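You operate a simulated robot arm through the tools that you are given. There is no shell and no other tool. Be economical: measure what you need, move in short steps, check, and stop when the job is done.

The job below is to be done with a simulated robot arm. You get a single attempt, and the scene is never put back.

Task
Prove the tester at 30 kPa with the tall black stopper, then vent it.
Fine: set the limit, pump up, wait for the green lamp. Pull the stopper once the red lamp is out and stand it on the bench.

It is judged by the outcome, as a careful person would: the job done as asked, and still so three seconds after it is handed in. It fails if anything else is knocked over, pushed out of place, dropped, spilled or broken. Lids that push on must go on centred and level and be pressed home; caps that screw on are set level and turned clockwise until they are tight.

Robot
A 7-joint arm with a two-finger parallel gripper, fixed in place. Base frame: the origin is at the foot of the arm, x ahead of it, y to its left, z up; the work surface is at about z = 0. Units: mm, degrees, N and s.
With the tool pointing down near the work surface it reaches from about 240 to 620 mm from the base axis. Its first joint turns from -66.0 to 66.0 degrees. Payload 2.6 kg.
The TCP is the grasp point between the finger pads, 30 mm short of the fingertips. In the tool frame z runs along the fingers and y along their closing line. The gripper opens to 94 mm. The fingers are 28 mm wide and 10 mm thick; the gripper's body (50 by 96 mm) begins 55 mm behind the TCP.
Orientation is that of the tool frame in the base frame, as [roll, pitch, yaw] about the fixed x, y, z axes, in that order (R = Rz(yaw) Ry(pitch) Rx(roll)). With the fingers straight down and closing along the base's y, the tool's x points along the base's -x, its y along +y and its z along -z.

Tools
- The arm moves only by the tool arm_command. Its argument "series" is a list of rows, each an object of numbers (a shift or turn left out is 0, a gripper value left out holds the last): "x", "y", "z": the shift along the tool's x, y, z in mm; "ax", "ay", "az": the turn, a rotation vector about the tool's x, y, z in degrees; "jaw": the gripper command, from -1 (fully open) to 1 (shut), values between in proportion. In form: [{"x": .., "y": .., "z": .., "ax": .., "ay": .., "az": .., "jaw": ..}, ...]. A call has 1 to 10 rows; each row shifts and turns the commanded pose from where the row before left it, along the tool's axes as they then stand. A row lasts 0.2 s, in which the tool goes at most 50 mm and 8.6 degrees; a call with a longer step from one row to the next is refused whole, and so is a gripper value outside its range. Where a pose cannot be reached the arm comes as near as it can. A force on the tool above 40 N (or 10 N above the force at the start of the call, whichever is more), or a blocked arm, ends the call early, and 0.2 s more pass. Each finger travels about 72 mm/s and halts on what it meets, pressing with about 20 N; the grip force reading is that of the motor and also rises with nothing between the fingers. The clock runs only during rows and for 0.2 s after the last one: add rows that do not move to give the fingers time. It gives the time, the measured TCP pose, the force on the tool (base axes), the opening and the grip force at its end, in the units of the frame above (readings bear some noise).
- Cameras (640 x 400 px; columns grow to the right, rows downward): "scene" is fixed at [5.2, 413.1, 563.3]; the picture's right is [-0.96, -0.28, 0.00], its down [-0.16, 0.55, -0.82] and it looks along [0.23, -0.79, -0.57] (base axes); focal length 282 px, centre (320, 200). "wrist" rides on the gripper at [76, 14, -102] in the tool frame; the picture's right is [-0.18, 0.98, 0.00], its down [-0.75, -0.14, -0.64] and it looks along [-0.63, -0.12, 0.77] (tool axes); focal length 243 px, centre (320, 200). There is no depth. A picture from a camera that has moved, and an enlarged one, comes with that camera's place and axes in the base frame and with its lens.
- grab_frame(camera): a new picture of that camera. The clock stands still meanwhile.
- enlarge(camera, box): a new picture of the part [left, top, right, bottom] of that camera's present view, enlarged. The clock stands still meanwhile.
- finish_job(): hands the job in; it is judged then, once.

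Go step by step. Nothing tells you positions but the pictures and the camera data: compare them with the known pose of the tool, close in by small moves and look again before you grip or let go. The budget is 120 turns and 76 pictures, counting those below and the enlarged ones. Unless the task says otherwise, let go and move clear before handing in, and close with one line.

The tools are called after "Call:" as a command line: name --argument value ..., lists and objects as JSON in quotes. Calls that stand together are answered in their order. arm_command: Moves the arm, as the interface text tells. Its arguments: {"type":"object","properties":{"series":{"type":"array","items":{"type":"object","properties":{"x":{"type":"number"},"y":{"type":"number"},"z":{"type":"number"},"ax":{"type":"number"},"ay":{"type":"number"},"az":{"type":"number"},"jaw":{"type":"number"}}}}},"required":["series"]} The other tools are called the same way: grab_frame (camera) takes a picture; enlarge (camera, box) takes an enlarged picture of a part of a camera's view; finish_job () hands the job in.

At the start:

```text
t: 0.0
ee_pos: [351.3, -83.7, 398.7]
ee_rot: [179.9, 0.0, -180.0]
wrist_force: [-0.2, -0.6, 0.4]
finger_gap: 94.0
gripper_force: 0.1
```

scene: 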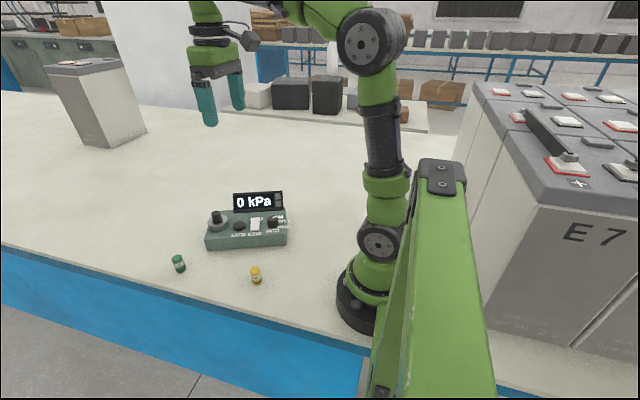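
wrist: 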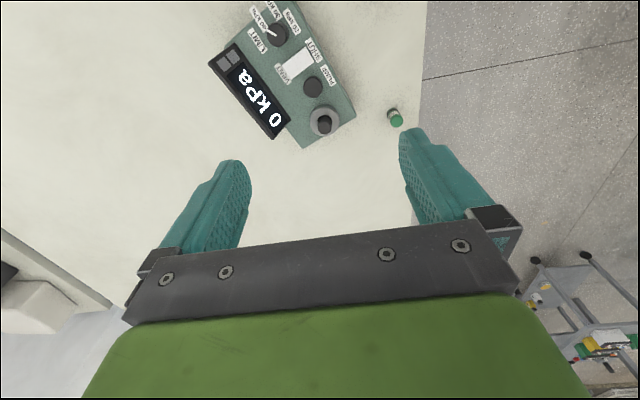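

I see a small green tester with a display, a knob, a switch and a pump button, and some stoppers nearby. I'll enlarge both views to read the panel.

Call:
enlarge --camera "scene" --box '[160, 180, 300, 290]'

Call:
enlarge --camera "wrist" --box '[200, 0, 420, 150]'

```text
3.64 times, centred on (230, 235) of scene
camera zoom: at [5.2, 413.1, 563.3], right [-0.96, -0.28, 0.0], down [-0.16, 0.55, -0.82], along [0.23, -0.79, -0.57], focal length 1026 px, centre (647, 73)
```

zoom: 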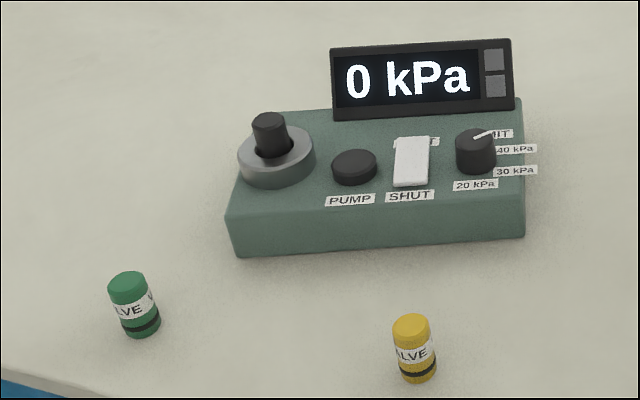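

```text
2.67 times, centred on (310, 75) of wrist
camera zoom: at [273.7, -68.4, 500.5], right [0.18, 0.98, 0.0], down [0.75, -0.14, 0.64], along [0.63, -0.12, -0.77], focal length 647 px, centre (347, 533)
```

zoom: 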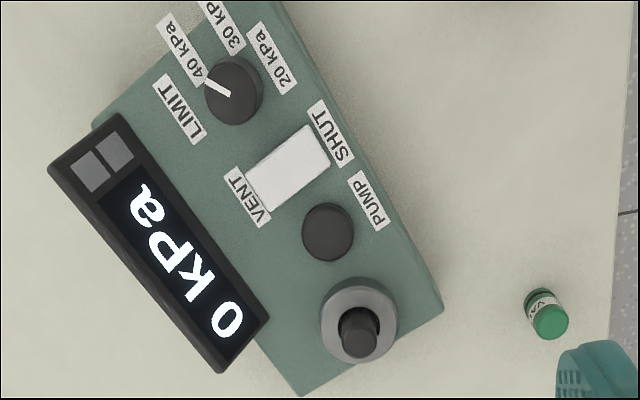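

The tall black stopper appears to sit in the tester's port already, with the limit knob pointing near 40 kPa. I'll bring the wrist camera closer for a better look.

Call:
arm_command --series '[{"x": 20, "z": 40}, {"x": 20, "z": 40}, {"x": 20, "z": 40}, {"x": 0, "z": 28}, {}]'

Call:
grab_frame --camera "wrist"

Call:
grab_frame --camera "scene"

```text
t: 1.2
ee_pos: [292.0, -83.6, 249.5]
ee_rot: [180.0, 0.0, 180.0]
wrist_force: [-0.1, -0.7, -0.5]
finger_gap: 94.1
gripper_force: 0.0
```

```text
71 pictures are left
camera wrist: at [214.3, -68.9, 352.1], right [0.19, 0.98, 0.0], down [0.75, -0.14, 0.64], along [0.63, -0.12, -0.77], focal length 243 px, centre (320, 200)
```

wrist: 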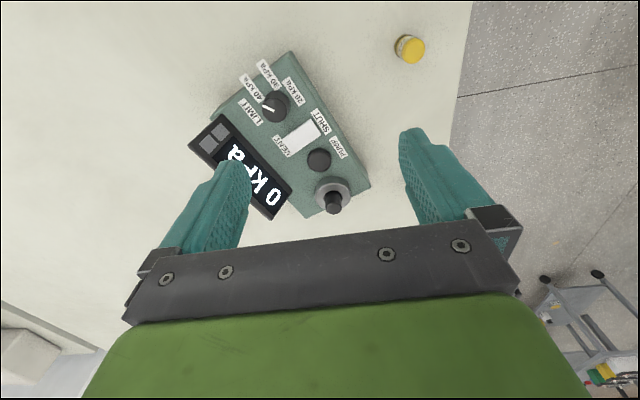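

```text
70 pictures are left
```

scene: 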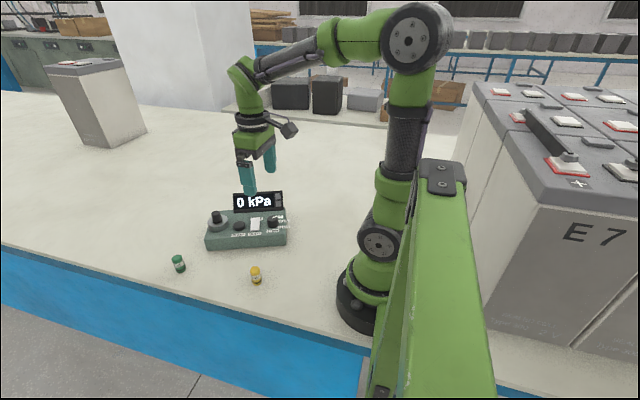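

The whole tester is in the wrist view now; I'll enlarge it.

Call:
enlarge --camera "wrist" --box '[184, 48, 384, 223]'

Call:
enlarge --camera "scene" --box '[200, 185, 296, 250]'

```text
2.29 times, centred on (284, 136) of wrist
camera zoom: at [214.3, -68.9, 352.1], right [0.19, 0.98, 0.0], down [0.75, -0.14, 0.64], along [0.63, -0.12, -0.77], focal length 555 px, centre (402, 347)
```

zoom: 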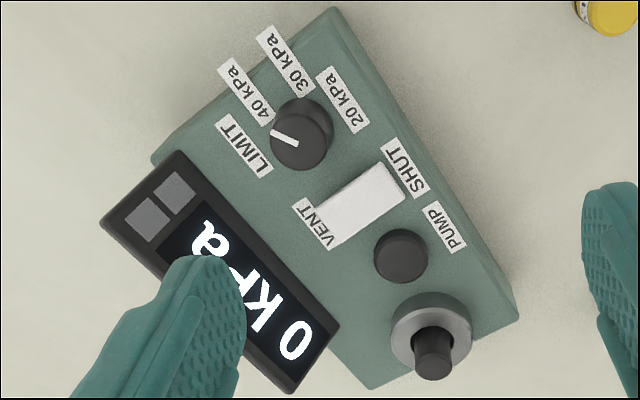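

```text
6.15 times, centred on (248, 218) of scene
camera zoom: at [5.2, 413.1, 563.3], right [-0.96, -0.28, 0.0], down [-0.16, 0.55, -0.82], along [0.23, -0.79, -0.57], focal length 1735 px, centre (763, 92)
```

zoom: 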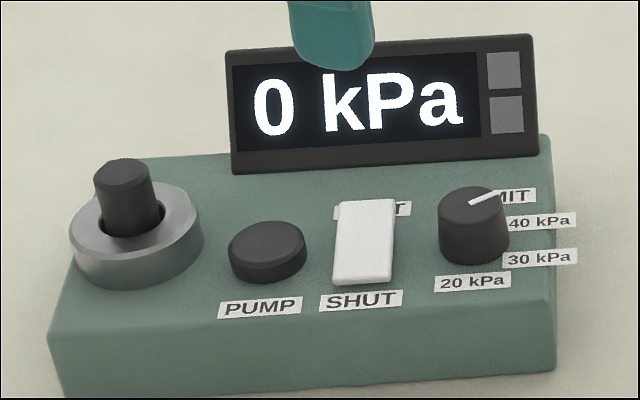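

The stopper stands in the port at about (441, -93), top near z 100. The pump button is near (378, -101, 67) and the limit knob near (300, -136, 82), pointing at 40. I'll look at the knob and switch from close up.

Call:
arm_command --series '[{"x": 25, "y": -20, "z": 40}, {"x": 25, "y": -20, "z": 40}, {"z": 10}, {}]'

Call:
grab_frame --camera "wrist"

```text
refused: row 1 steps farther than a row can; nothing moved
```

```text
67 pictures are left
camera wrist: at [214.3, -68.9, 352.1], right [0.19, 0.98, 0.0], down [0.75, -0.14, 0.64], along [0.63, -0.12, -0.77], focal length 243 px, centre (320, 200)
```

wrist: 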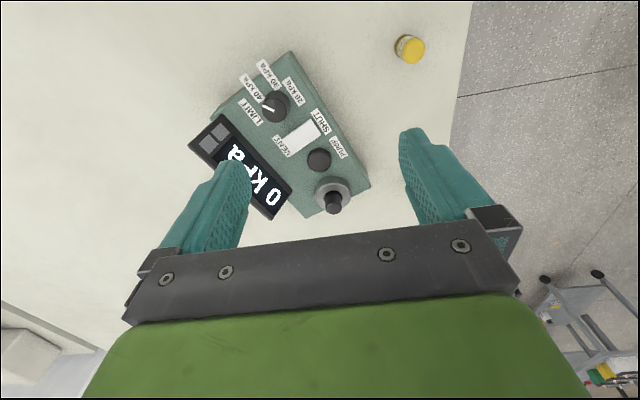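

The move was refused because one step was too long. I'll repeat it in smaller steps.

Call:
arm_command --series '[{"x": 18, "y": -14, "z": 32}, {"x": 18, "y": -14, "z": 32}, {"x": 16, "y": -12, "z": 32}, {}]'

Call:
grab_frame --camera "wrist"

```text
t: 2.2
ee_pos: [239.9, -125.2, 152.5]
ee_rot: [180.0, -0.1, -179.9]
wrist_force: [-1.1, -0.8, 0.2]
finger_gap: 94.0
gripper_force: 0.1
```

```text
66 pictures are left
camera wrist: at [162.0, -108.9, 255.3], right [0.18, 0.98, 0.0], down [0.75, -0.14, 0.64], along [0.63, -0.12, -0.77], focal length 243 px, centre (320, 200)
```

wrist: 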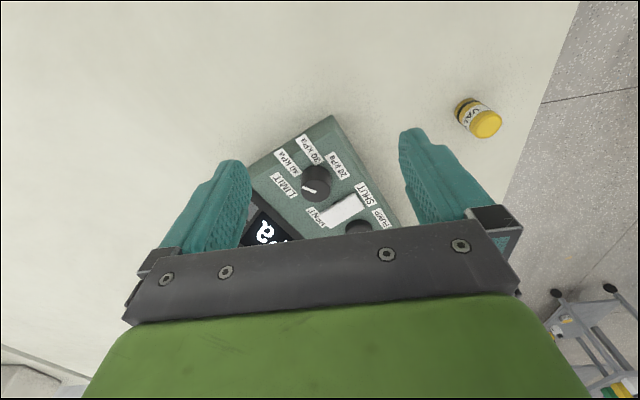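

Call:
enlarge --camera "wrist" --box '[248, 110, 408, 240]'

```text
3.08 times, centred on (328, 175) of wrist
camera zoom: at [162.0, -108.9, 255.3], right [0.18, 0.98, 0.0], down [0.75, -0.14, 0.64], along [0.63, -0.12, -0.77], focal length 746 px, centre (295, 277)
```

zoom: 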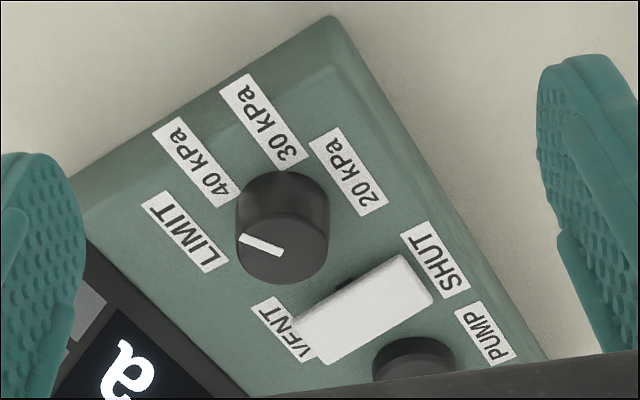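

The knob points at 40, and the 30 mark is about 60° clockwise from there. I'll go above the knob at about (304, -139), turn the tool so the jaws close front to back, and check the alignment.

Call:
arm_command --series '[{"x": -32, "y": -7, "jaw": -0.06}, {"x": -32, "y": -7}, {"az": -8.4}, {"az": -8.4}, {"az": -8.4}, {"az": -8.4}, {"az": -8.4}, {"az": -8.4}, {}]'

Call:
grab_frame --camera "wrist"

Call:
grab_frame --camera "scene"

```text
t: 4.2
ee_pos: [303.3, -137.8, 154.3]
ee_rot: [180.0, 0.1, -129.5]
wrist_force: [-0.2, 0.0, -0.1]
finger_gap: 49.8
gripper_force: 0.1
```

```text
64 pictures are left
camera wrist: at [242.5, -186.4, 256.4], right [-0.64, 0.77, 0.0], down [0.59, 0.49, 0.64], along [0.49, 0.41, -0.77], focal length 243 px, centre (320, 200)
```

wrist: 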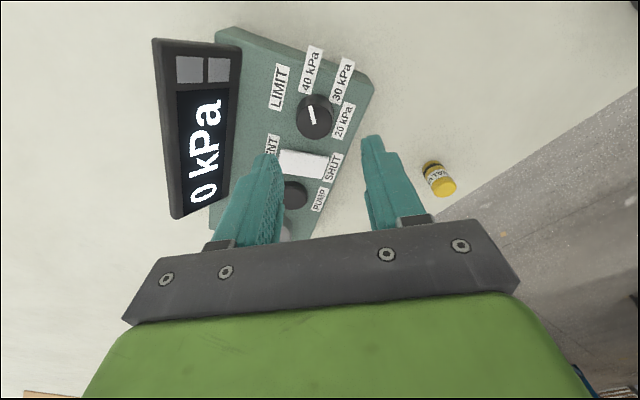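

```text
63 pictures are left
```

scene: 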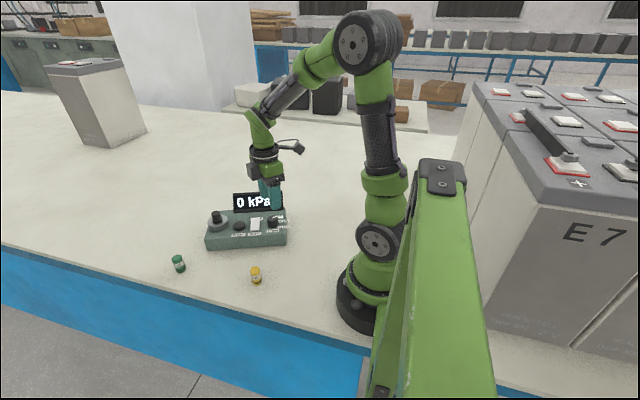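

The knob appears a few mm off the tool axis. I'll correct that and go down until the fingertips are just above it, then look again.

Call:
arm_command --series '[{"x": 4.5, "y": -1.5, "z": 15}, {"z": 18}, {}]'

Call:
enlarge --camera "wrist" --box '[220, 50, 420, 200]'

Call:
enlarge --camera "scene" --box '[200, 165, 310, 250]'

```text
t: 5.0
ee_pos: [301.4, -141.7, 120.7]
ee_rot: [180.0, 0.0, -129.6]
wrist_force: [0.2, -0.6, 0.0]
finger_gap: 50.0
gripper_force: 0.0
```

```text
2.67 times, centred on (320, 125) of wrist
camera zoom: at [240.5, -191.1, 223.5], right [-0.64, 0.77, 0.0], down [0.59, 0.49, 0.64], along [0.49, 0.41, -0.77], focal length 647 px, centre (320, 400)
```

zoom: 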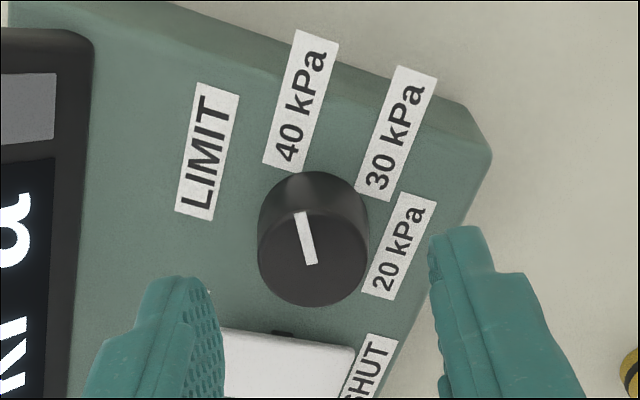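

```text
4.71 times, centred on (255, 208) of scene
camera zoom: at [5.2, 413.1, 563.3], right [-0.96, -0.28, 0.0], down [-0.16, 0.55, -0.82], along [0.23, -0.79, -0.57], focal length 1327 px, centre (626, 165)
```

zoom: 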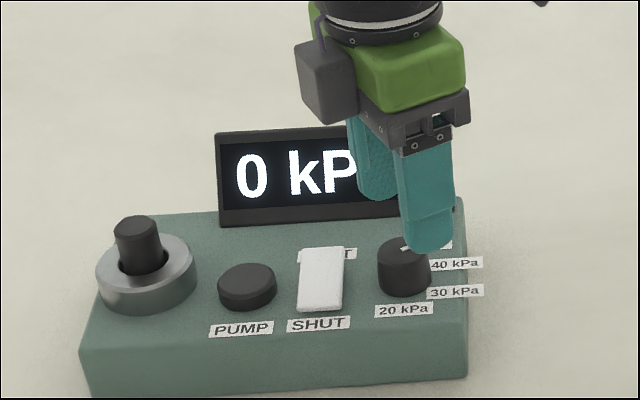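

The knob top is at about z 75, slightly off the tool axis. I'll correct that and lower the fingers around it.

Call:
arm_command --series '[{"x": 1.5, "y": -2, "z": 5}, {"z": 10}, {"z": 10}, {}]'

Call:
enlarge --camera "wrist" --box '[220, 70, 420, 220]'

Call:
enlarge --camera "scene" --box '[240, 185, 296, 235]'

```text
t: 6.0
ee_pos: [303.2, -144.4, 95.5]
ee_rot: [-180.0, 0.1, -129.6]
wrist_force: [0.5, -1.1, -0.9]
finger_gap: 50.0
gripper_force: 0.1
```

```text
2.67 times, centred on (320, 145) of wrist
camera zoom: at [240.8, -193.6, 198.2], right [-0.64, 0.77, 0.0], down [0.59, 0.49, 0.64], along [0.49, 0.41, -0.77], focal length 647 px, centre (320, 347)
```

zoom: 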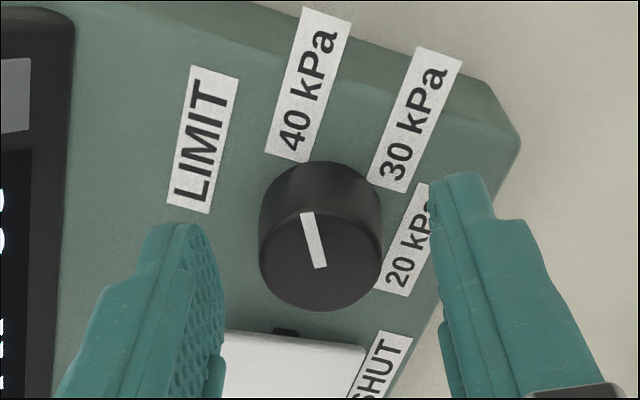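

```text
8.00 times, centred on (268, 210) of scene
camera zoom: at [5.2, 413.1, 563.3], right [-0.96, -0.28, 0.0], down [-0.16, 0.55, -0.82], along [0.23, -0.79, -0.57], focal length 2256 px, centre (736, 120)
```

zoom: 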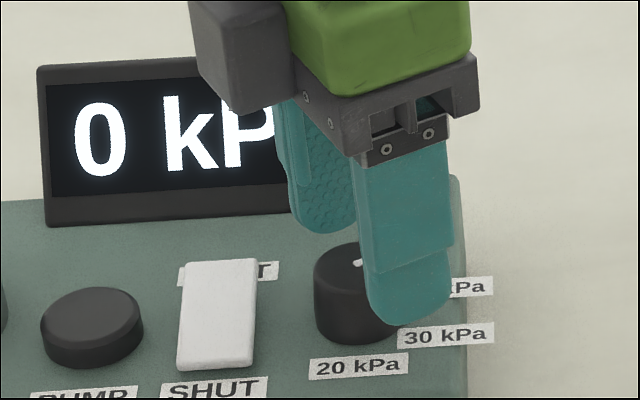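

The knob is centred between the fingers, with its top near z 72. I'll go down 8 mm more and close on it.

Call:
arm_command --series '[{"z": 8}, {"jaw": 0.2}, {"jaw": 0.5}, {}, {}]'

Call:
enlarge --camera "wrist" --box '[220, 70, 420, 220]'

```text
t: 7.2
ee_pos: [303.3, -144.0, 89.0]
ee_rot: [-179.9, -0.1, -129.6]
wrist_force: [9.3, -4.0, -0.6]
finger_gap: 30.0
gripper_force: 19.9
```

```text
2.67 times, centred on (320, 145) of wrist
camera zoom: at [241.5, -193.4, 190.3], right [-0.64, 0.77, 0.0], down [0.59, 0.49, 0.64], along [0.49, 0.41, -0.77], focal length 647 px, centre (320, 347)
```

zoom: 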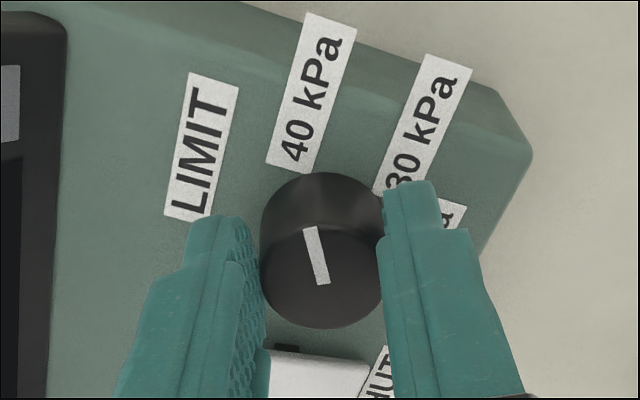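

The grip is on the knob. I'll turn it clockwise towards 30.

Call:
arm_command --series '[{"y": -0.8, "az": 4}, {"az": 8}, {"az": 8}, {"az": 8}, {"az": 8}, {"az": 8}, {}]'

Call:
enlarge --camera "wrist" --box '[220, 70, 420, 220]'

```text
t: 8.8
ee_pos: [302.8, -144.7, 87.5]
ee_rot: [180.0, -0.2, -173.7]
wrist_force: [-2.1, 9.8, 0.6]
finger_gap: 30.2
gripper_force: 19.8
```

```text
2.67 times, centred on (320, 145) of wrist
camera zoom: at [223.7, -138.3, 189.8], right [0.08, 1.0, 0.0], down [0.77, -0.06, 0.64], along [0.64, -0.05, -0.77], focal length 647 px, centre (320, 347)
```

zoom: 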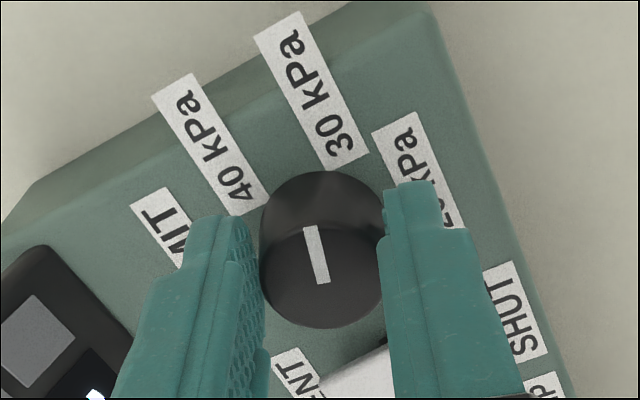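

The knob has turned 44°. The pointer was 30° above the panel's long axis at 40, so 30 should be 60° round in total. I'll turn 16° more.

Call:
arm_command --series '[{"y": 0.8, "az": 8}, {"az": 8}, {}]'

Call:
enlarge --camera "wrist" --box '[220, 70, 420, 220]'

```text
t: 9.6
ee_pos: [302.7, -144.5, 87.0]
ee_rot: [180.0, -0.2, 170.3]
wrist_force: [-4.5, 2.1, -0.8]
finger_gap: 30.0
gripper_force: 20.0
```

```text
2.67 times, centred on (320, 145) of wrist
camera zoom: at [228.4, -116.4, 190.1], right [0.35, 0.94, 0.0], down [0.72, -0.27, 0.64], along [0.6, -0.22, -0.77], focal length 647 px, centre (320, 347)
```

zoom: 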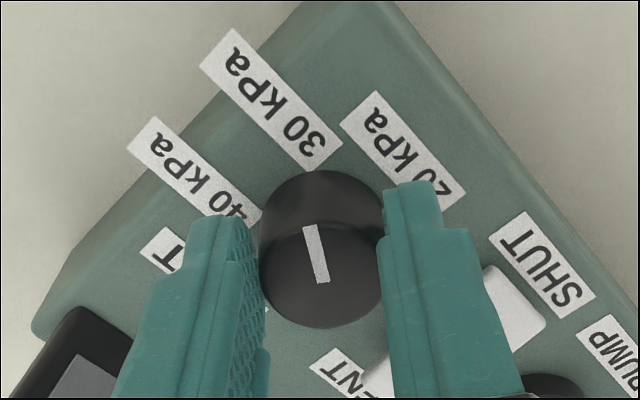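

The pointer is now at 30. I'll open the jaws, rise straight up and check.

Call:
arm_command --series '[{"jaw": 0.2}, {"jaw": -0.06}, {}, {"z": -20}, {"z": -25}, {"z": -20}, {}]'

Call:
grab_frame --camera "wrist"

Call:
enlarge --camera "scene" --box '[200, 180, 300, 250]'

```text
t: 11.2
ee_pos: [302.9, -143.1, 153.8]
ee_rot: [-180.0, 0.0, 170.4]
wrist_force: [-0.4, -0.1, -0.2]
finger_gap: 49.7
gripper_force: 0.1
```

```text
55 pictures are left
camera wrist: at [228.7, -116.3, 255.7], right [0.35, 0.94, 0.0], down [0.72, -0.26, 0.64], along [0.6, -0.22, -0.77], focal length 243 px, centre (320, 200)
```

wrist: 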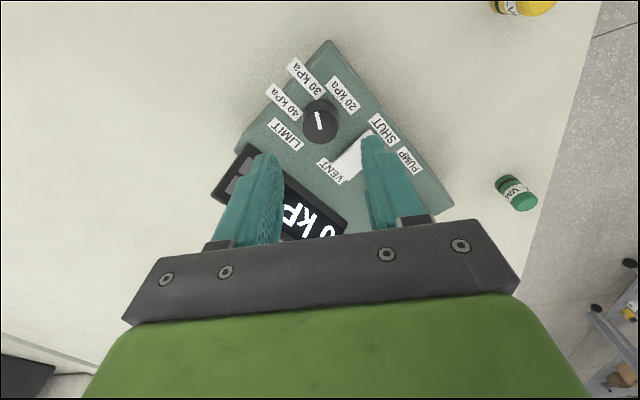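

```text
5.71 times, centred on (250, 215) of scene
camera zoom: at [5.2, 413.1, 563.3], right [-0.96, -0.28, 0.0], down [-0.16, 0.55, -0.82], along [0.23, -0.79, -0.57], focal length 1612 px, centre (720, 114)
```

zoom: 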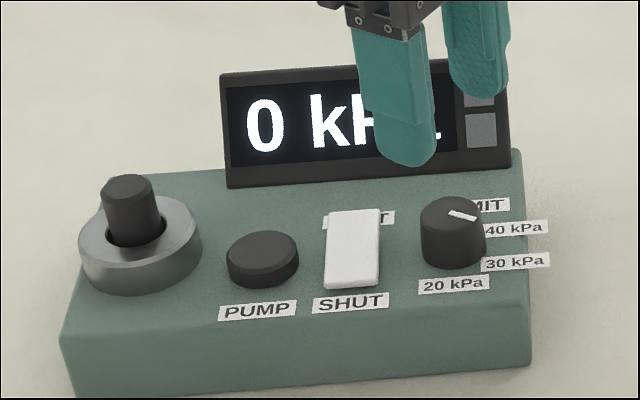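

The limit is set. Next I'll line the tool up with the panel, shut the fingers to use as a pusher, and look over the switch, pump and port.

Call:
arm_command --series '[{"az": -8, "jaw": 1}, {"az": -8}, {"az": -8}, {"az": -8}, {"x": -30, "y": 1}, {"x": -30, "y": 1}, {"x": -30, "y": 1}, {}]'

Call:
grab_frame --camera "wrist"

Call:
enlarge --camera "scene" --box '[200, 180, 300, 250]'

```text
t: 13.0
ee_pos: [386.4, -106.7, 153.6]
ee_rot: [-180.0, -0.2, -157.7]
wrist_force: [-0.6, -0.6, -0.2]
finger_gap: 0.0
gripper_force: 20.2
```

```text
53 pictures are left
camera wrist: at [308.1, -121.5, 255.7], right [-0.2, 0.98, 0.0], down [0.75, 0.16, 0.64], along [0.63, 0.13, -0.77], focal length 243 px, centre (320, 200)
```

wrist: 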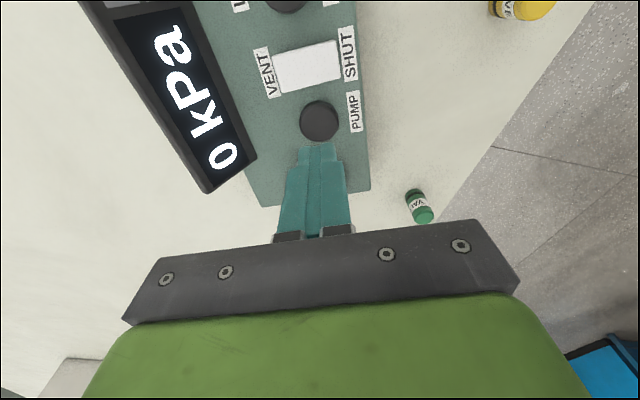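

```text
5.71 times, centred on (250, 215) of scene
camera zoom: at [5.2, 413.1, 563.3], right [-0.96, -0.28, 0.0], down [-0.16, 0.55, -0.82], along [0.23, -0.79, -0.57], focal length 1612 px, centre (720, 114)
```

zoom: 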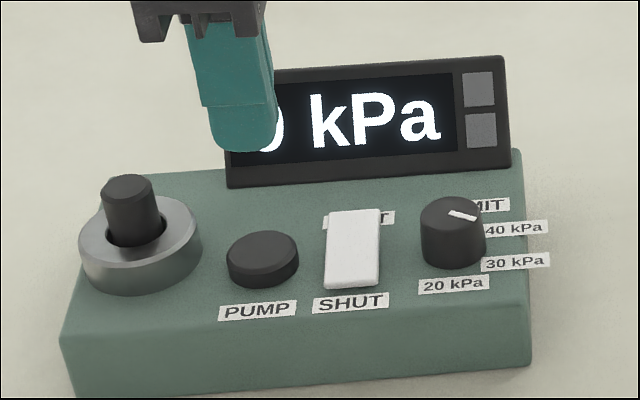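

The pump button is almost exactly below the tool. I'll enlarge the switch to see how it stands.

Call:
enlarge --camera "wrist" --box '[240, 20, 380, 110]'

Call:
enlarge --camera "scene" --box '[236, 205, 284, 237]'

```text
4.44 times, centred on (310, 65) of wrist
camera zoom: at [308.1, -121.5, 255.7], right [-0.2, 0.98, 0.0], down [0.75, 0.16, 0.64], along [0.63, 0.13, -0.77], focal length 1078 px, centre (364, 800)
```

zoom: 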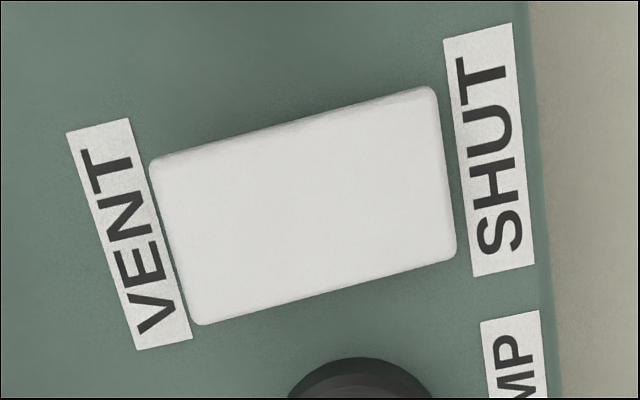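

```text
12.50 times, centred on (260, 221) of scene
camera zoom: at [5.2, 413.1, 563.3], right [-0.96, -0.28, 0.0], down [-0.16, 0.55, -0.82], along [0.23, -0.79, -0.57], focal length 3525 px, centre (1070, -62)
```

zoom: 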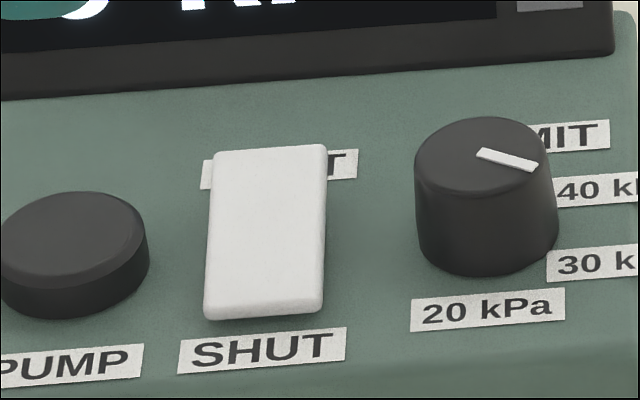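

The switch is tilted with its SHUT end down, so it is already shut. I'll lower the closed fingertips onto the pump button.

Call:
arm_command --series '[{"z": 25}, {"z": 20}, {"z": 8}, {"z": 3}, {"z": 3}, {}]'

Call:
enlarge --camera "scene" --box '[200, 180, 300, 250]'

```text
t: 14.4
ee_pos: [385.5, -106.7, 94.0]
ee_rot: [180.0, 0.0, -157.6]
wrist_force: [-0.7, -0.1, 0.7]
finger_gap: 0.0
gripper_force: 19.8
```

```text
5.71 times, centred on (250, 215) of scene
camera zoom: at [5.2, 413.1, 563.3], right [-0.96, -0.28, 0.0], down [-0.16, 0.55, -0.82], along [0.23, -0.79, -0.57], focal length 1612 px, centre (720, 114)
```

zoom: 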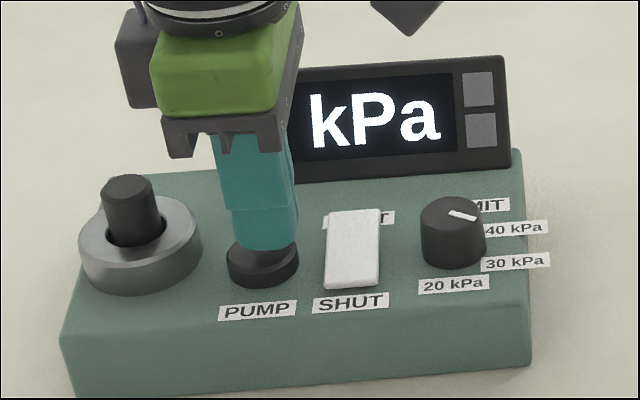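

The tips sit just above the button. I'll press slowly and watch the force.

Call:
arm_command --series '[{"z": 1.5}, {"z": 1.5}, {"z": 1.5}, {"z": 1.5}, {}]'

Call:
grab_frame --camera "wrist"

```text
t: 15.6
ee_pos: [384.9, -106.7, 87.5]
ee_rot: [-180.0, 0.0, -157.5]
wrist_force: [-0.8, -0.2, 0.1]
finger_gap: 0.0
gripper_force: 19.8
```

```text
48 pictures are left
camera wrist: at [307.7, -121.8, 190.2], right [-0.2, 0.98, 0.0], down [0.75, 0.16, 0.64], along [0.63, 0.13, -0.77], focal length 243 px, centre (320, 200)
```

wrist: 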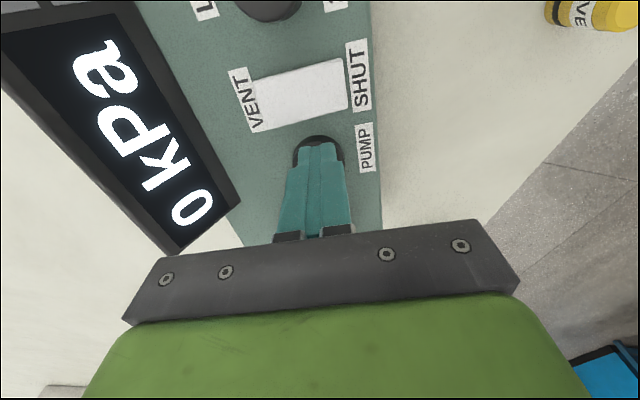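

No contact yet; I'll keep going down in small steps.

Call:
arm_command --series '[{"z": 1.5, "x": 1}, {"z": 1.5, "x": 1}, {"z": 1.5}, {}]'

```text
t: 16.6
ee_pos: [383.2, -108.0, 84.1]
ee_rot: [-180.0, 0.0, -157.6]
wrist_force: [1.0, 0.6, 2.0]
finger_gap: 0.1
gripper_force: 19.8
```

Call:
arm_command --series '[{"z": 1.5}, {"z": 1.5}, {}]'

Call:
grab_frame --camera "wrist"

```text
t: 17.4
ee_pos: [382.3, -106.5, 80.7]
ee_rot: [180.0, 0.0, -157.6]
wrist_force: [-3.6, 2.6, 9.7]
finger_gap: 0.0
gripper_force: 20.3
```

```text
47 pictures are left
camera wrist: at [305.9, -122.7, 183.0], right [-0.2, 0.98, 0.0], down [0.75, 0.16, 0.64], along [0.63, 0.13, -0.77], focal length 243 px, centre (320, 200)
```

wrist: 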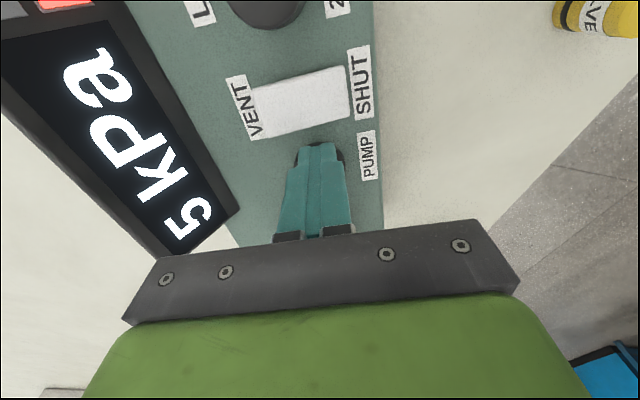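

The display shows 5 kPa and the red lamp is on. I'll hold briefly to see whether it rises by holding or by strokes.

Call:
arm_command --series '[{}, {}, {}, {}]'

Call:
enlarge --camera "wrist" --box '[0, 0, 320, 260]'

```text
t: 18.4
ee_pos: [384.0, -108.2, 79.7]
ee_rot: [180.0, 0.0, -157.7]
wrist_force: [-1.4, 4.3, 11.5]
finger_gap: 0.0
gripper_force: 20.1
```

```text
1.54 times, centred on (160, 130) of wrist
camera zoom: at [306.0, -122.8, 182.9], right [-0.2, 0.98, 0.0], down [0.75, 0.16, 0.64], along [0.63, 0.13, -0.77], focal length 373 px, centre (566, 308)
```

zoom: 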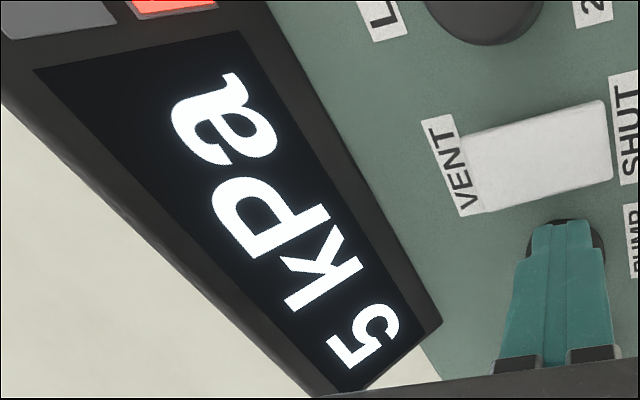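

Each stroke adds 5 kPa and the pressure holds. I'll do two more strokes and check.

Call:
arm_command --series '[{"z": -4}, {"z": -3}, {}, {"z": 4}, {"z": 3}, {}, {"z": -4}, {"z": -3}]'

Call:
enlarge --camera "wrist" --box '[0, 0, 320, 260]'

```text
t: 20.2
ee_pos: [383.2, -107.1, 87.2]
ee_rot: [179.9, -0.1, -157.7]
wrist_force: [-0.1, 0.1, 0.3]
finger_gap: 0.0
gripper_force: 20.3
```

```text
1.54 times, centred on (160, 130) of wrist
camera zoom: at [306.0, -122.4, 189.4], right [-0.2, 0.98, 0.0], down [0.75, 0.16, 0.64], along [0.63, 0.13, -0.77], focal length 373 px, centre (566, 308)
```

zoom: 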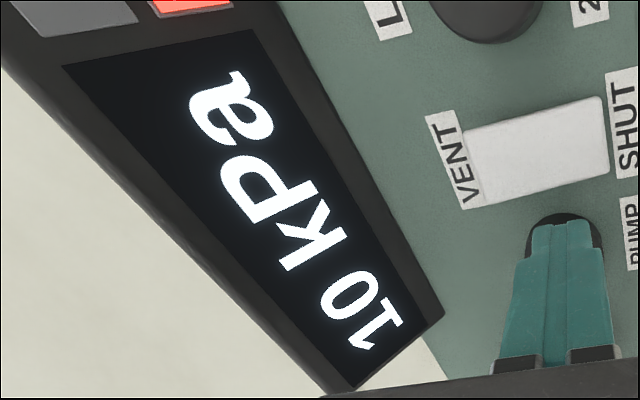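

It reads 10 kPa after two strokes. Two more strokes follow.

Call:
arm_command --series '[{"z": 4}, {"z": 3}, {}, {"z": -4}, {"z": -3}, {}, {"z": 4}, {"z": 3}, {}, {"z": -7}]'

Call:
enlarge --camera "wrist" --box '[0, 0, 320, 260]'

```text
t: 22.4
ee_pos: [383.3, -108.1, 87.5]
ee_rot: [179.9, -0.1, -157.5]
wrist_force: [-0.1, 0.2, -0.6]
finger_gap: 0.0
gripper_force: 19.8
```

```text
1.54 times, centred on (160, 130) of wrist
camera zoom: at [305.8, -122.6, 189.6], right [-0.2, 0.98, 0.0], down [0.75, 0.16, 0.64], along [0.63, 0.13, -0.77], focal length 373 px, centre (566, 308)
```

zoom: 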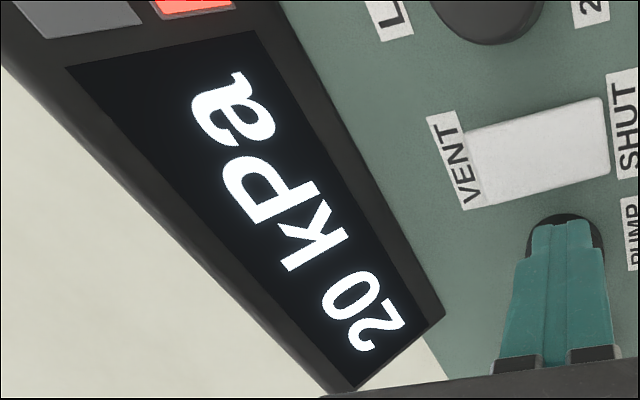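

It reads 20 kPa. Two more strokes should bring it to 30.

Call:
arm_command --series '[{"z": 4}, {"z": 3}, {}, {"z": -4}, {"z": -3}, {}, {"z": 4}, {"z": 3}, {}, {"z": -7}]'

Call:
enlarge --camera "wrist" --box '[0, 0, 320, 260]'

```text
t: 24.6
ee_pos: [384.1, -107.1, 87.0]
ee_rot: [179.9, 0.0, -157.7]
wrist_force: [0.5, -0.8, 0.5]
finger_gap: 0.1
gripper_force: 19.9
```

```text
1.54 times, centred on (160, 130) of wrist
camera zoom: at [305.7, -122.5, 190.0], right [-0.2, 0.98, 0.0], down [0.75, 0.16, 0.64], along [0.63, 0.13, -0.77], focal length 373 px, centre (566, 308)
```

zoom: 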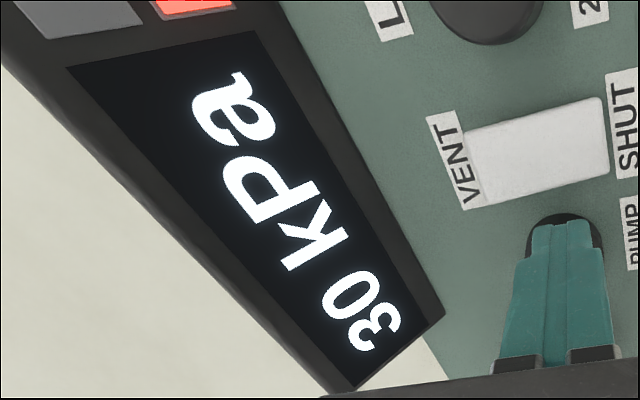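

It reads 30 kPa and the green lamp is not lit yet. I'll rise clear and wait for it.

Call:
arm_command --series '[{"z": -20}, {"z": -20}, {}, {}, {}, {}, {}, {}, {}, {}]'

Call:
enlarge --camera "scene" --box '[200, 180, 300, 250]'

```text
t: 26.8
ee_pos: [383.5, -108.1, 128.1]
ee_rot: [-179.9, 0.0, -157.5]
wrist_force: [0.7, 0.2, -0.3]
finger_gap: 0.0
gripper_force: 20.2
```

```text
5.71 times, centred on (250, 215) of scene
camera zoom: at [5.2, 413.1, 563.3], right [-0.96, -0.28, 0.0], down [-0.16, 0.55, -0.82], along [0.23, -0.79, -0.57], focal length 1612 px, centre (720, 114)
```

zoom: 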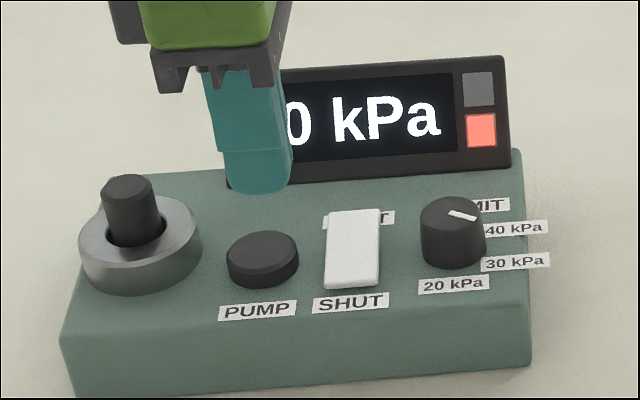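

The green lamp is still off. I'll wait while moving to above the VENT end of the switch, well clear of it.

Call:
arm_command --series '[{"x": 20, "y": -8}, {"x": 19, "y": -8}, {}, {}, {}, {}, {}, {}, {}, {}]'

Call:
grab_frame --camera "wrist"

Call:
enlarge --camera "scene" --box '[200, 180, 300, 250]'

```text
t: 29.0
ee_pos: [353.2, -137.5, 128.1]
ee_rot: [180.0, -0.1, -157.6]
wrist_force: [-0.2, -0.1, 0.2]
finger_gap: 0.0
gripper_force: 20.3
```

```text
41 pictures are left
camera wrist: at [275.7, -152.0, 229.9], right [-0.2, 0.98, 0.0], down [0.75, 0.16, 0.64], along [0.63, 0.13, -0.77], focal length 243 px, centre (320, 200)
```

wrist: 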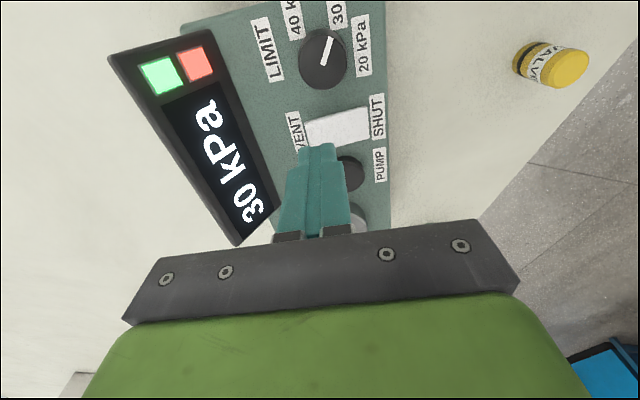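

```text
5.71 times, centred on (250, 215) of scene
camera zoom: at [5.2, 413.1, 563.3], right [-0.96, -0.28, 0.0], down [-0.16, 0.55, -0.82], along [0.23, -0.79, -0.57], focal length 1612 px, centre (720, 114)
```

zoom: 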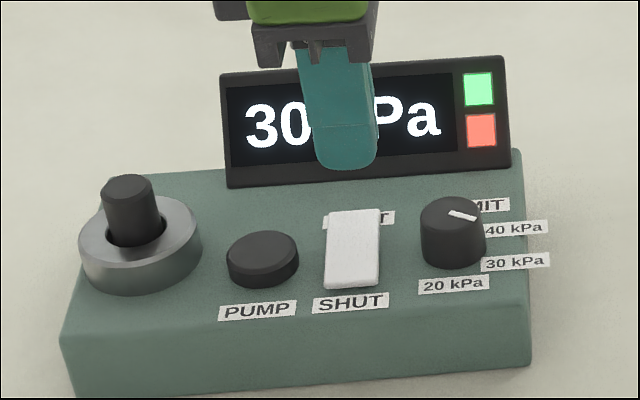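

The green lamp is lit at 30 kPa, so the proof is done. Now I'll press the VENT end of the switch.

Call:
arm_command --series '[{"z": 18, "x": 2, "y": -1}, {"z": 8}, {"z": 4}, {"z": 2}, {"z": 2}, {"z": 2}, {}]'

Call:
grab_frame --camera "wrist"

```text
t: 30.6
ee_pos: [352.7, -138.8, 93.0]
ee_rot: [-179.9, 0.1, -157.6]
wrist_force: [0.1, 0.4, -1.1]
finger_gap: 0.0
gripper_force: 20.0
```

```text
39 pictures are left
camera wrist: at [274.5, -154.1, 193.9], right [-0.2, 0.98, 0.0], down [0.75, 0.16, 0.64], along [0.63, 0.13, -0.77], focal length 243 px, centre (320, 200)
```

wrist: 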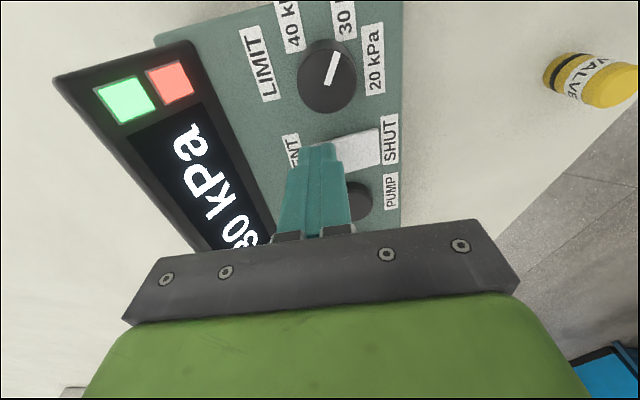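

Call:
arm_command --series '[{"z": 2, "x": 2}, {"z": 2}, {"z": 2}, {"z": 1}, {}]'

Call:
grab_frame --camera "wrist"

```text
t: 31.8
ee_pos: [349.6, -138.7, 85.2]
ee_rot: [180.0, 0.0, -157.7]
wrist_force: [-6.4, 1.1, 12.3]
finger_gap: 0.0
gripper_force: 20.0
```

```text
38 pictures are left
camera wrist: at [272.0, -154.8, 187.4], right [-0.2, 0.98, 0.0], down [0.75, 0.16, 0.64], along [0.63, 0.13, -0.77], focal length 243 px, centre (320, 200)
```

wrist: 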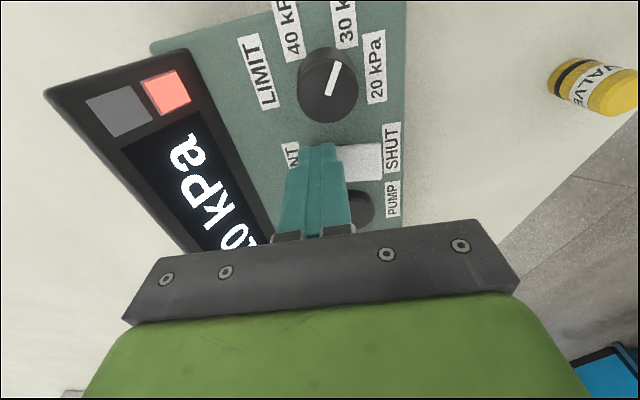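

It is venting: the pressure is falling and the green lamp is out. I'll rise and let the pressure drop to zero.

Call:
arm_command --series '[{"z": -25}, {"z": -25}, {"z": -25, "jaw": -0.06}, {"x": -35, "y": 5}, {"x": -38, "y": 5}, {}, {}]'

Call:
grab_frame --camera "wrist"

Call:
enlarge --camera "scene" --box '[190, 170, 300, 250]'

```text
t: 33.4
ee_pos: [414.2, -102.8, 160.3]
ee_rot: [179.9, 0.0, -157.6]
wrist_force: [-0.3, 0.2, -0.1]
finger_gap: 49.7
gripper_force: 0.0
```

```text
37 pictures are left
camera wrist: at [336.3, -118.0, 263.1], right [-0.2, 0.98, 0.0], down [0.75, 0.16, 0.64], along [0.63, 0.13, -0.77], focal length 243 px, centre (320, 200)
```

wrist: 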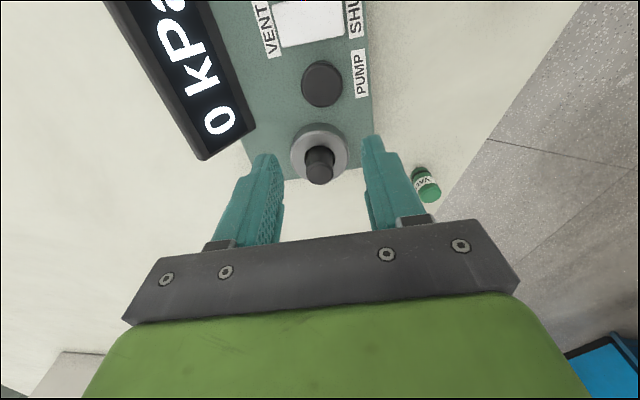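

```text
5.00 times, centred on (245, 210) of scene
camera zoom: at [5.2, 413.1, 563.3], right [-0.96, -0.28, 0.0], down [-0.16, 0.55, -0.82], along [0.23, -0.79, -0.57], focal length 1410 px, centre (695, 150)
```

zoom: 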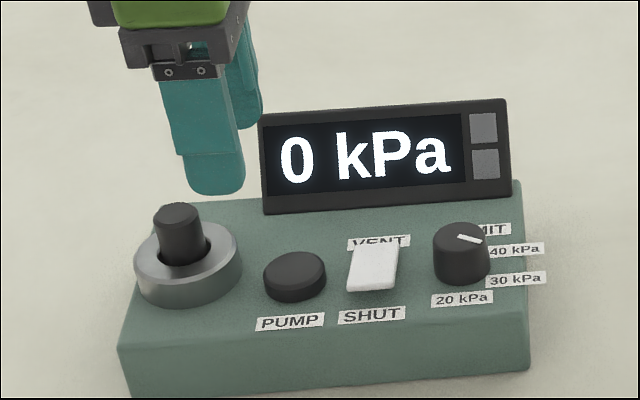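

The display reads 0 kPa and the red lamp is out. The stopper is at about (448, -95); I'll move over it and check the alignment before gripping.

Call:
arm_command --series '[{"x": -34, "y": -6}, {"z": 15}, {"z": 10}, {}]'

Call:
enlarge --camera "wrist" --box '[220, 70, 420, 220]'

Call:
enlarge --camera "scene" --box '[190, 180, 260, 240]'

```text
t: 34.4
ee_pos: [447.9, -94.5, 134.7]
ee_rot: [-179.9, -0.1, -157.6]
wrist_force: [-0.5, -0.5, 0.6]
finger_gap: 49.6
gripper_force: 0.0
```

```text
2.67 times, centred on (320, 145) of wrist
camera zoom: at [369.5, -110.6, 237.0], right [-0.2, 0.98, 0.0], down [0.75, 0.16, 0.64], along [0.63, 0.13, -0.77], focal length 647 px, centre (320, 347)
```

zoom: 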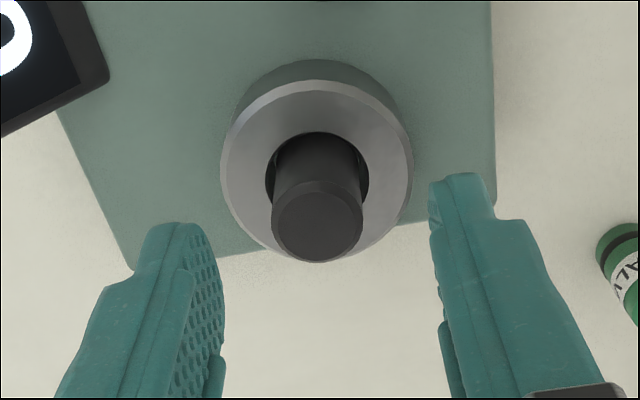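

```text
6.67 times, centred on (225, 210) of scene
camera zoom: at [5.2, 413.1, 563.3], right [-0.96, -0.28, 0.0], down [-0.16, 0.55, -0.82], along [0.23, -0.79, -0.57], focal length 1880 px, centre (953, 133)
```

zoom: 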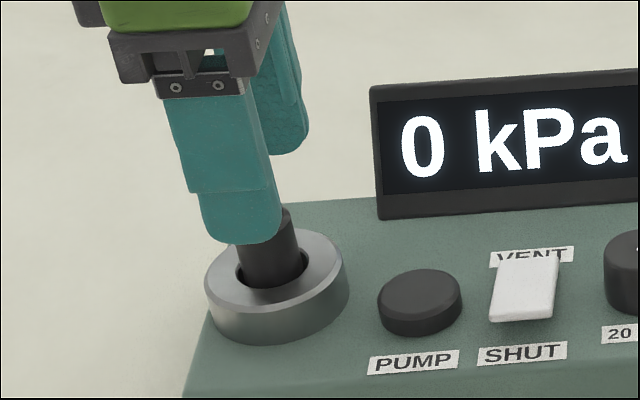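

The stopper is centred between the fingers, its top near z 95. I'll go down around it with tips staying above the ring.

Call:
arm_command --series '[{"x": -2, "z": 12}, {"z": 10}, {"z": 6}, {}]'

Call:
enlarge --camera "wrist" --box '[220, 90, 420, 240]'

Call:
enlarge --camera "scene" --box '[190, 180, 260, 240]'

```text
t: 35.4
ee_pos: [448.5, -94.6, 106.8]
ee_rot: [180.0, 0.0, -157.6]
wrist_force: [-0.5, 0.7, -0.4]
finger_gap: 49.8
gripper_force: 0.1
```

```text
2.67 times, centred on (320, 165) of wrist
camera zoom: at [371.6, -109.6, 208.6], right [-0.2, 0.98, 0.0], down [0.75, 0.16, 0.64], along [0.63, 0.13, -0.77], focal length 647 px, centre (320, 293)
```

zoom: 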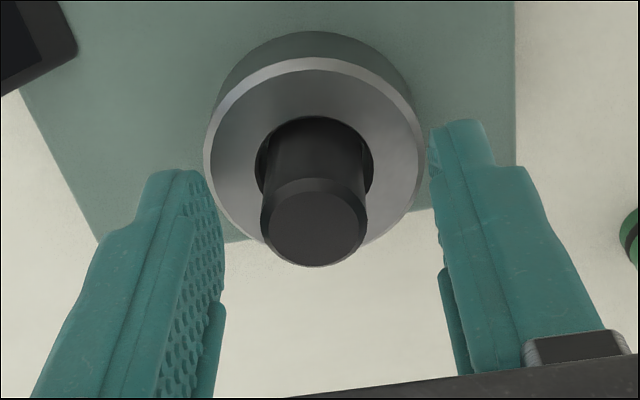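

```text
6.67 times, centred on (225, 210) of scene
camera zoom: at [5.2, 413.1, 563.3], right [-0.96, -0.28, 0.0], down [-0.16, 0.55, -0.82], along [0.23, -0.79, -0.57], focal length 1880 px, centre (953, 133)
```

zoom: 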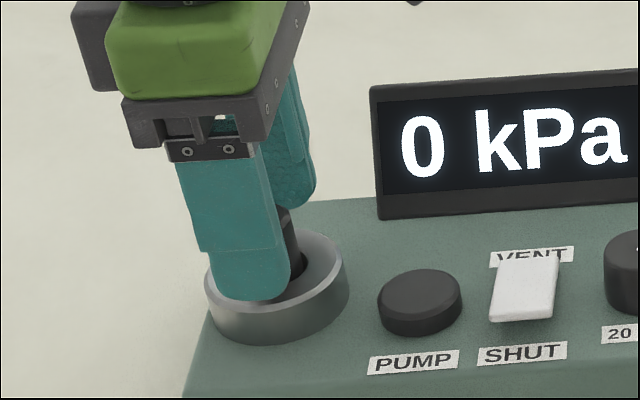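

Alignment is good apart from about 1 mm sideways. I'll go 4 mm lower and close on the stopper.

Call:
arm_command --series '[{"y": -1, "z": 4}, {"jaw": 0.3}, {"jaw": 0.7}, {"jaw": 0.8}, {}, {}]'

Call:
enlarge --camera "wrist" --box '[220, 90, 420, 240]'

```text
t: 36.8
ee_pos: [450.7, -95.3, 102.6]
ee_rot: [-180.0, 0.0, -157.5]
wrist_force: [-0.4, 0.4, 1.6]
finger_gap: 22.1
gripper_force: 20.5
```

```text
2.67 times, centred on (320, 165) of wrist
camera zoom: at [372.1, -110.6, 204.7], right [-0.2, 0.98, 0.0], down [0.75, 0.16, 0.64], along [0.63, 0.13, -0.77], focal length 647 px, centre (320, 293)
```

zoom: 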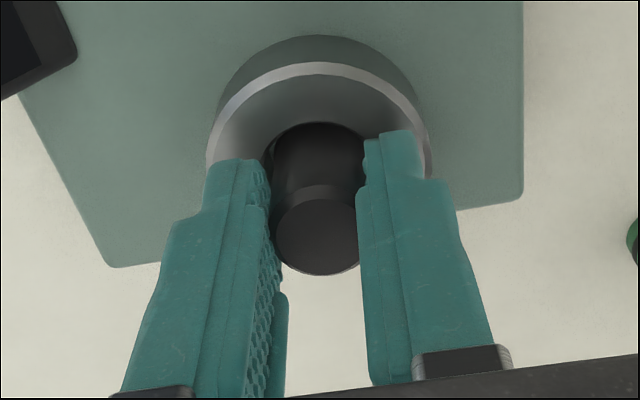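

The stopper is gripped at 22 mm. I'll pull it straight up.

Call:
arm_command --series '[{"z": -3}, {"z": -5}, {"z": -8}, {"z": -12}, {"z": -15}, {"z": -15}, {"z": -20}, {}]'

Call:
grab_frame --camera "scene"

```text
t: 38.6
ee_pos: [450.3, -94.5, 180.1]
ee_rot: [180.0, 0.0, -157.6]
wrist_force: [0.3, 0.1, 0.0]
finger_gap: 21.7
gripper_force: 19.8
```

```text
30 pictures are left
```

scene: 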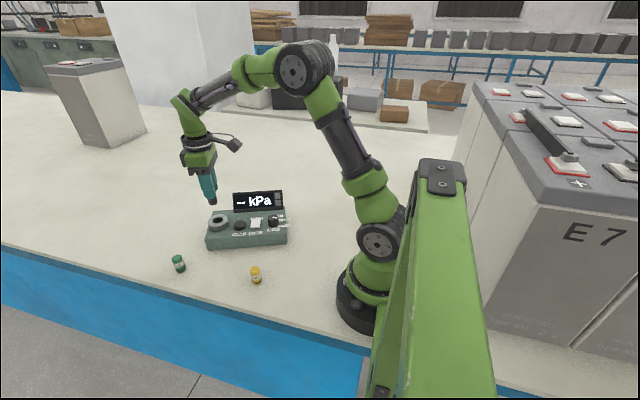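

Call:
enlarge --camera "scene" --box '[170, 150, 300, 250]'

Call:
grab_frame --camera "wrist"

```text
4.00 times, centred on (235, 200) of scene
camera zoom: at [5.2, 413.1, 563.3], right [-0.96, -0.28, 0.0], down [-0.16, 0.55, -0.82], along [0.23, -0.79, -0.57], focal length 1128 px, centre (660, 200)
```

zoom: 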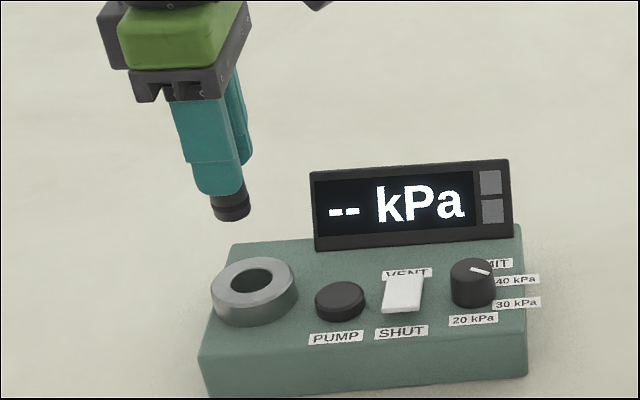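

```text
28 pictures are left
camera wrist: at [372.0, -110.6, 283.2], right [-0.2, 0.98, 0.0], down [0.75, 0.16, 0.64], along [0.63, 0.13, -0.77], focal length 243 px, centre (320, 200)
```

wrist: 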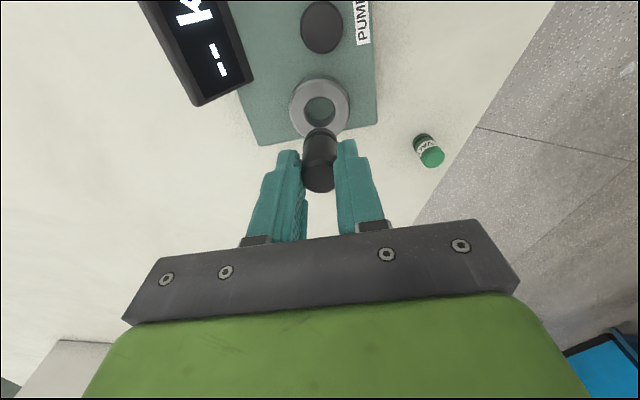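

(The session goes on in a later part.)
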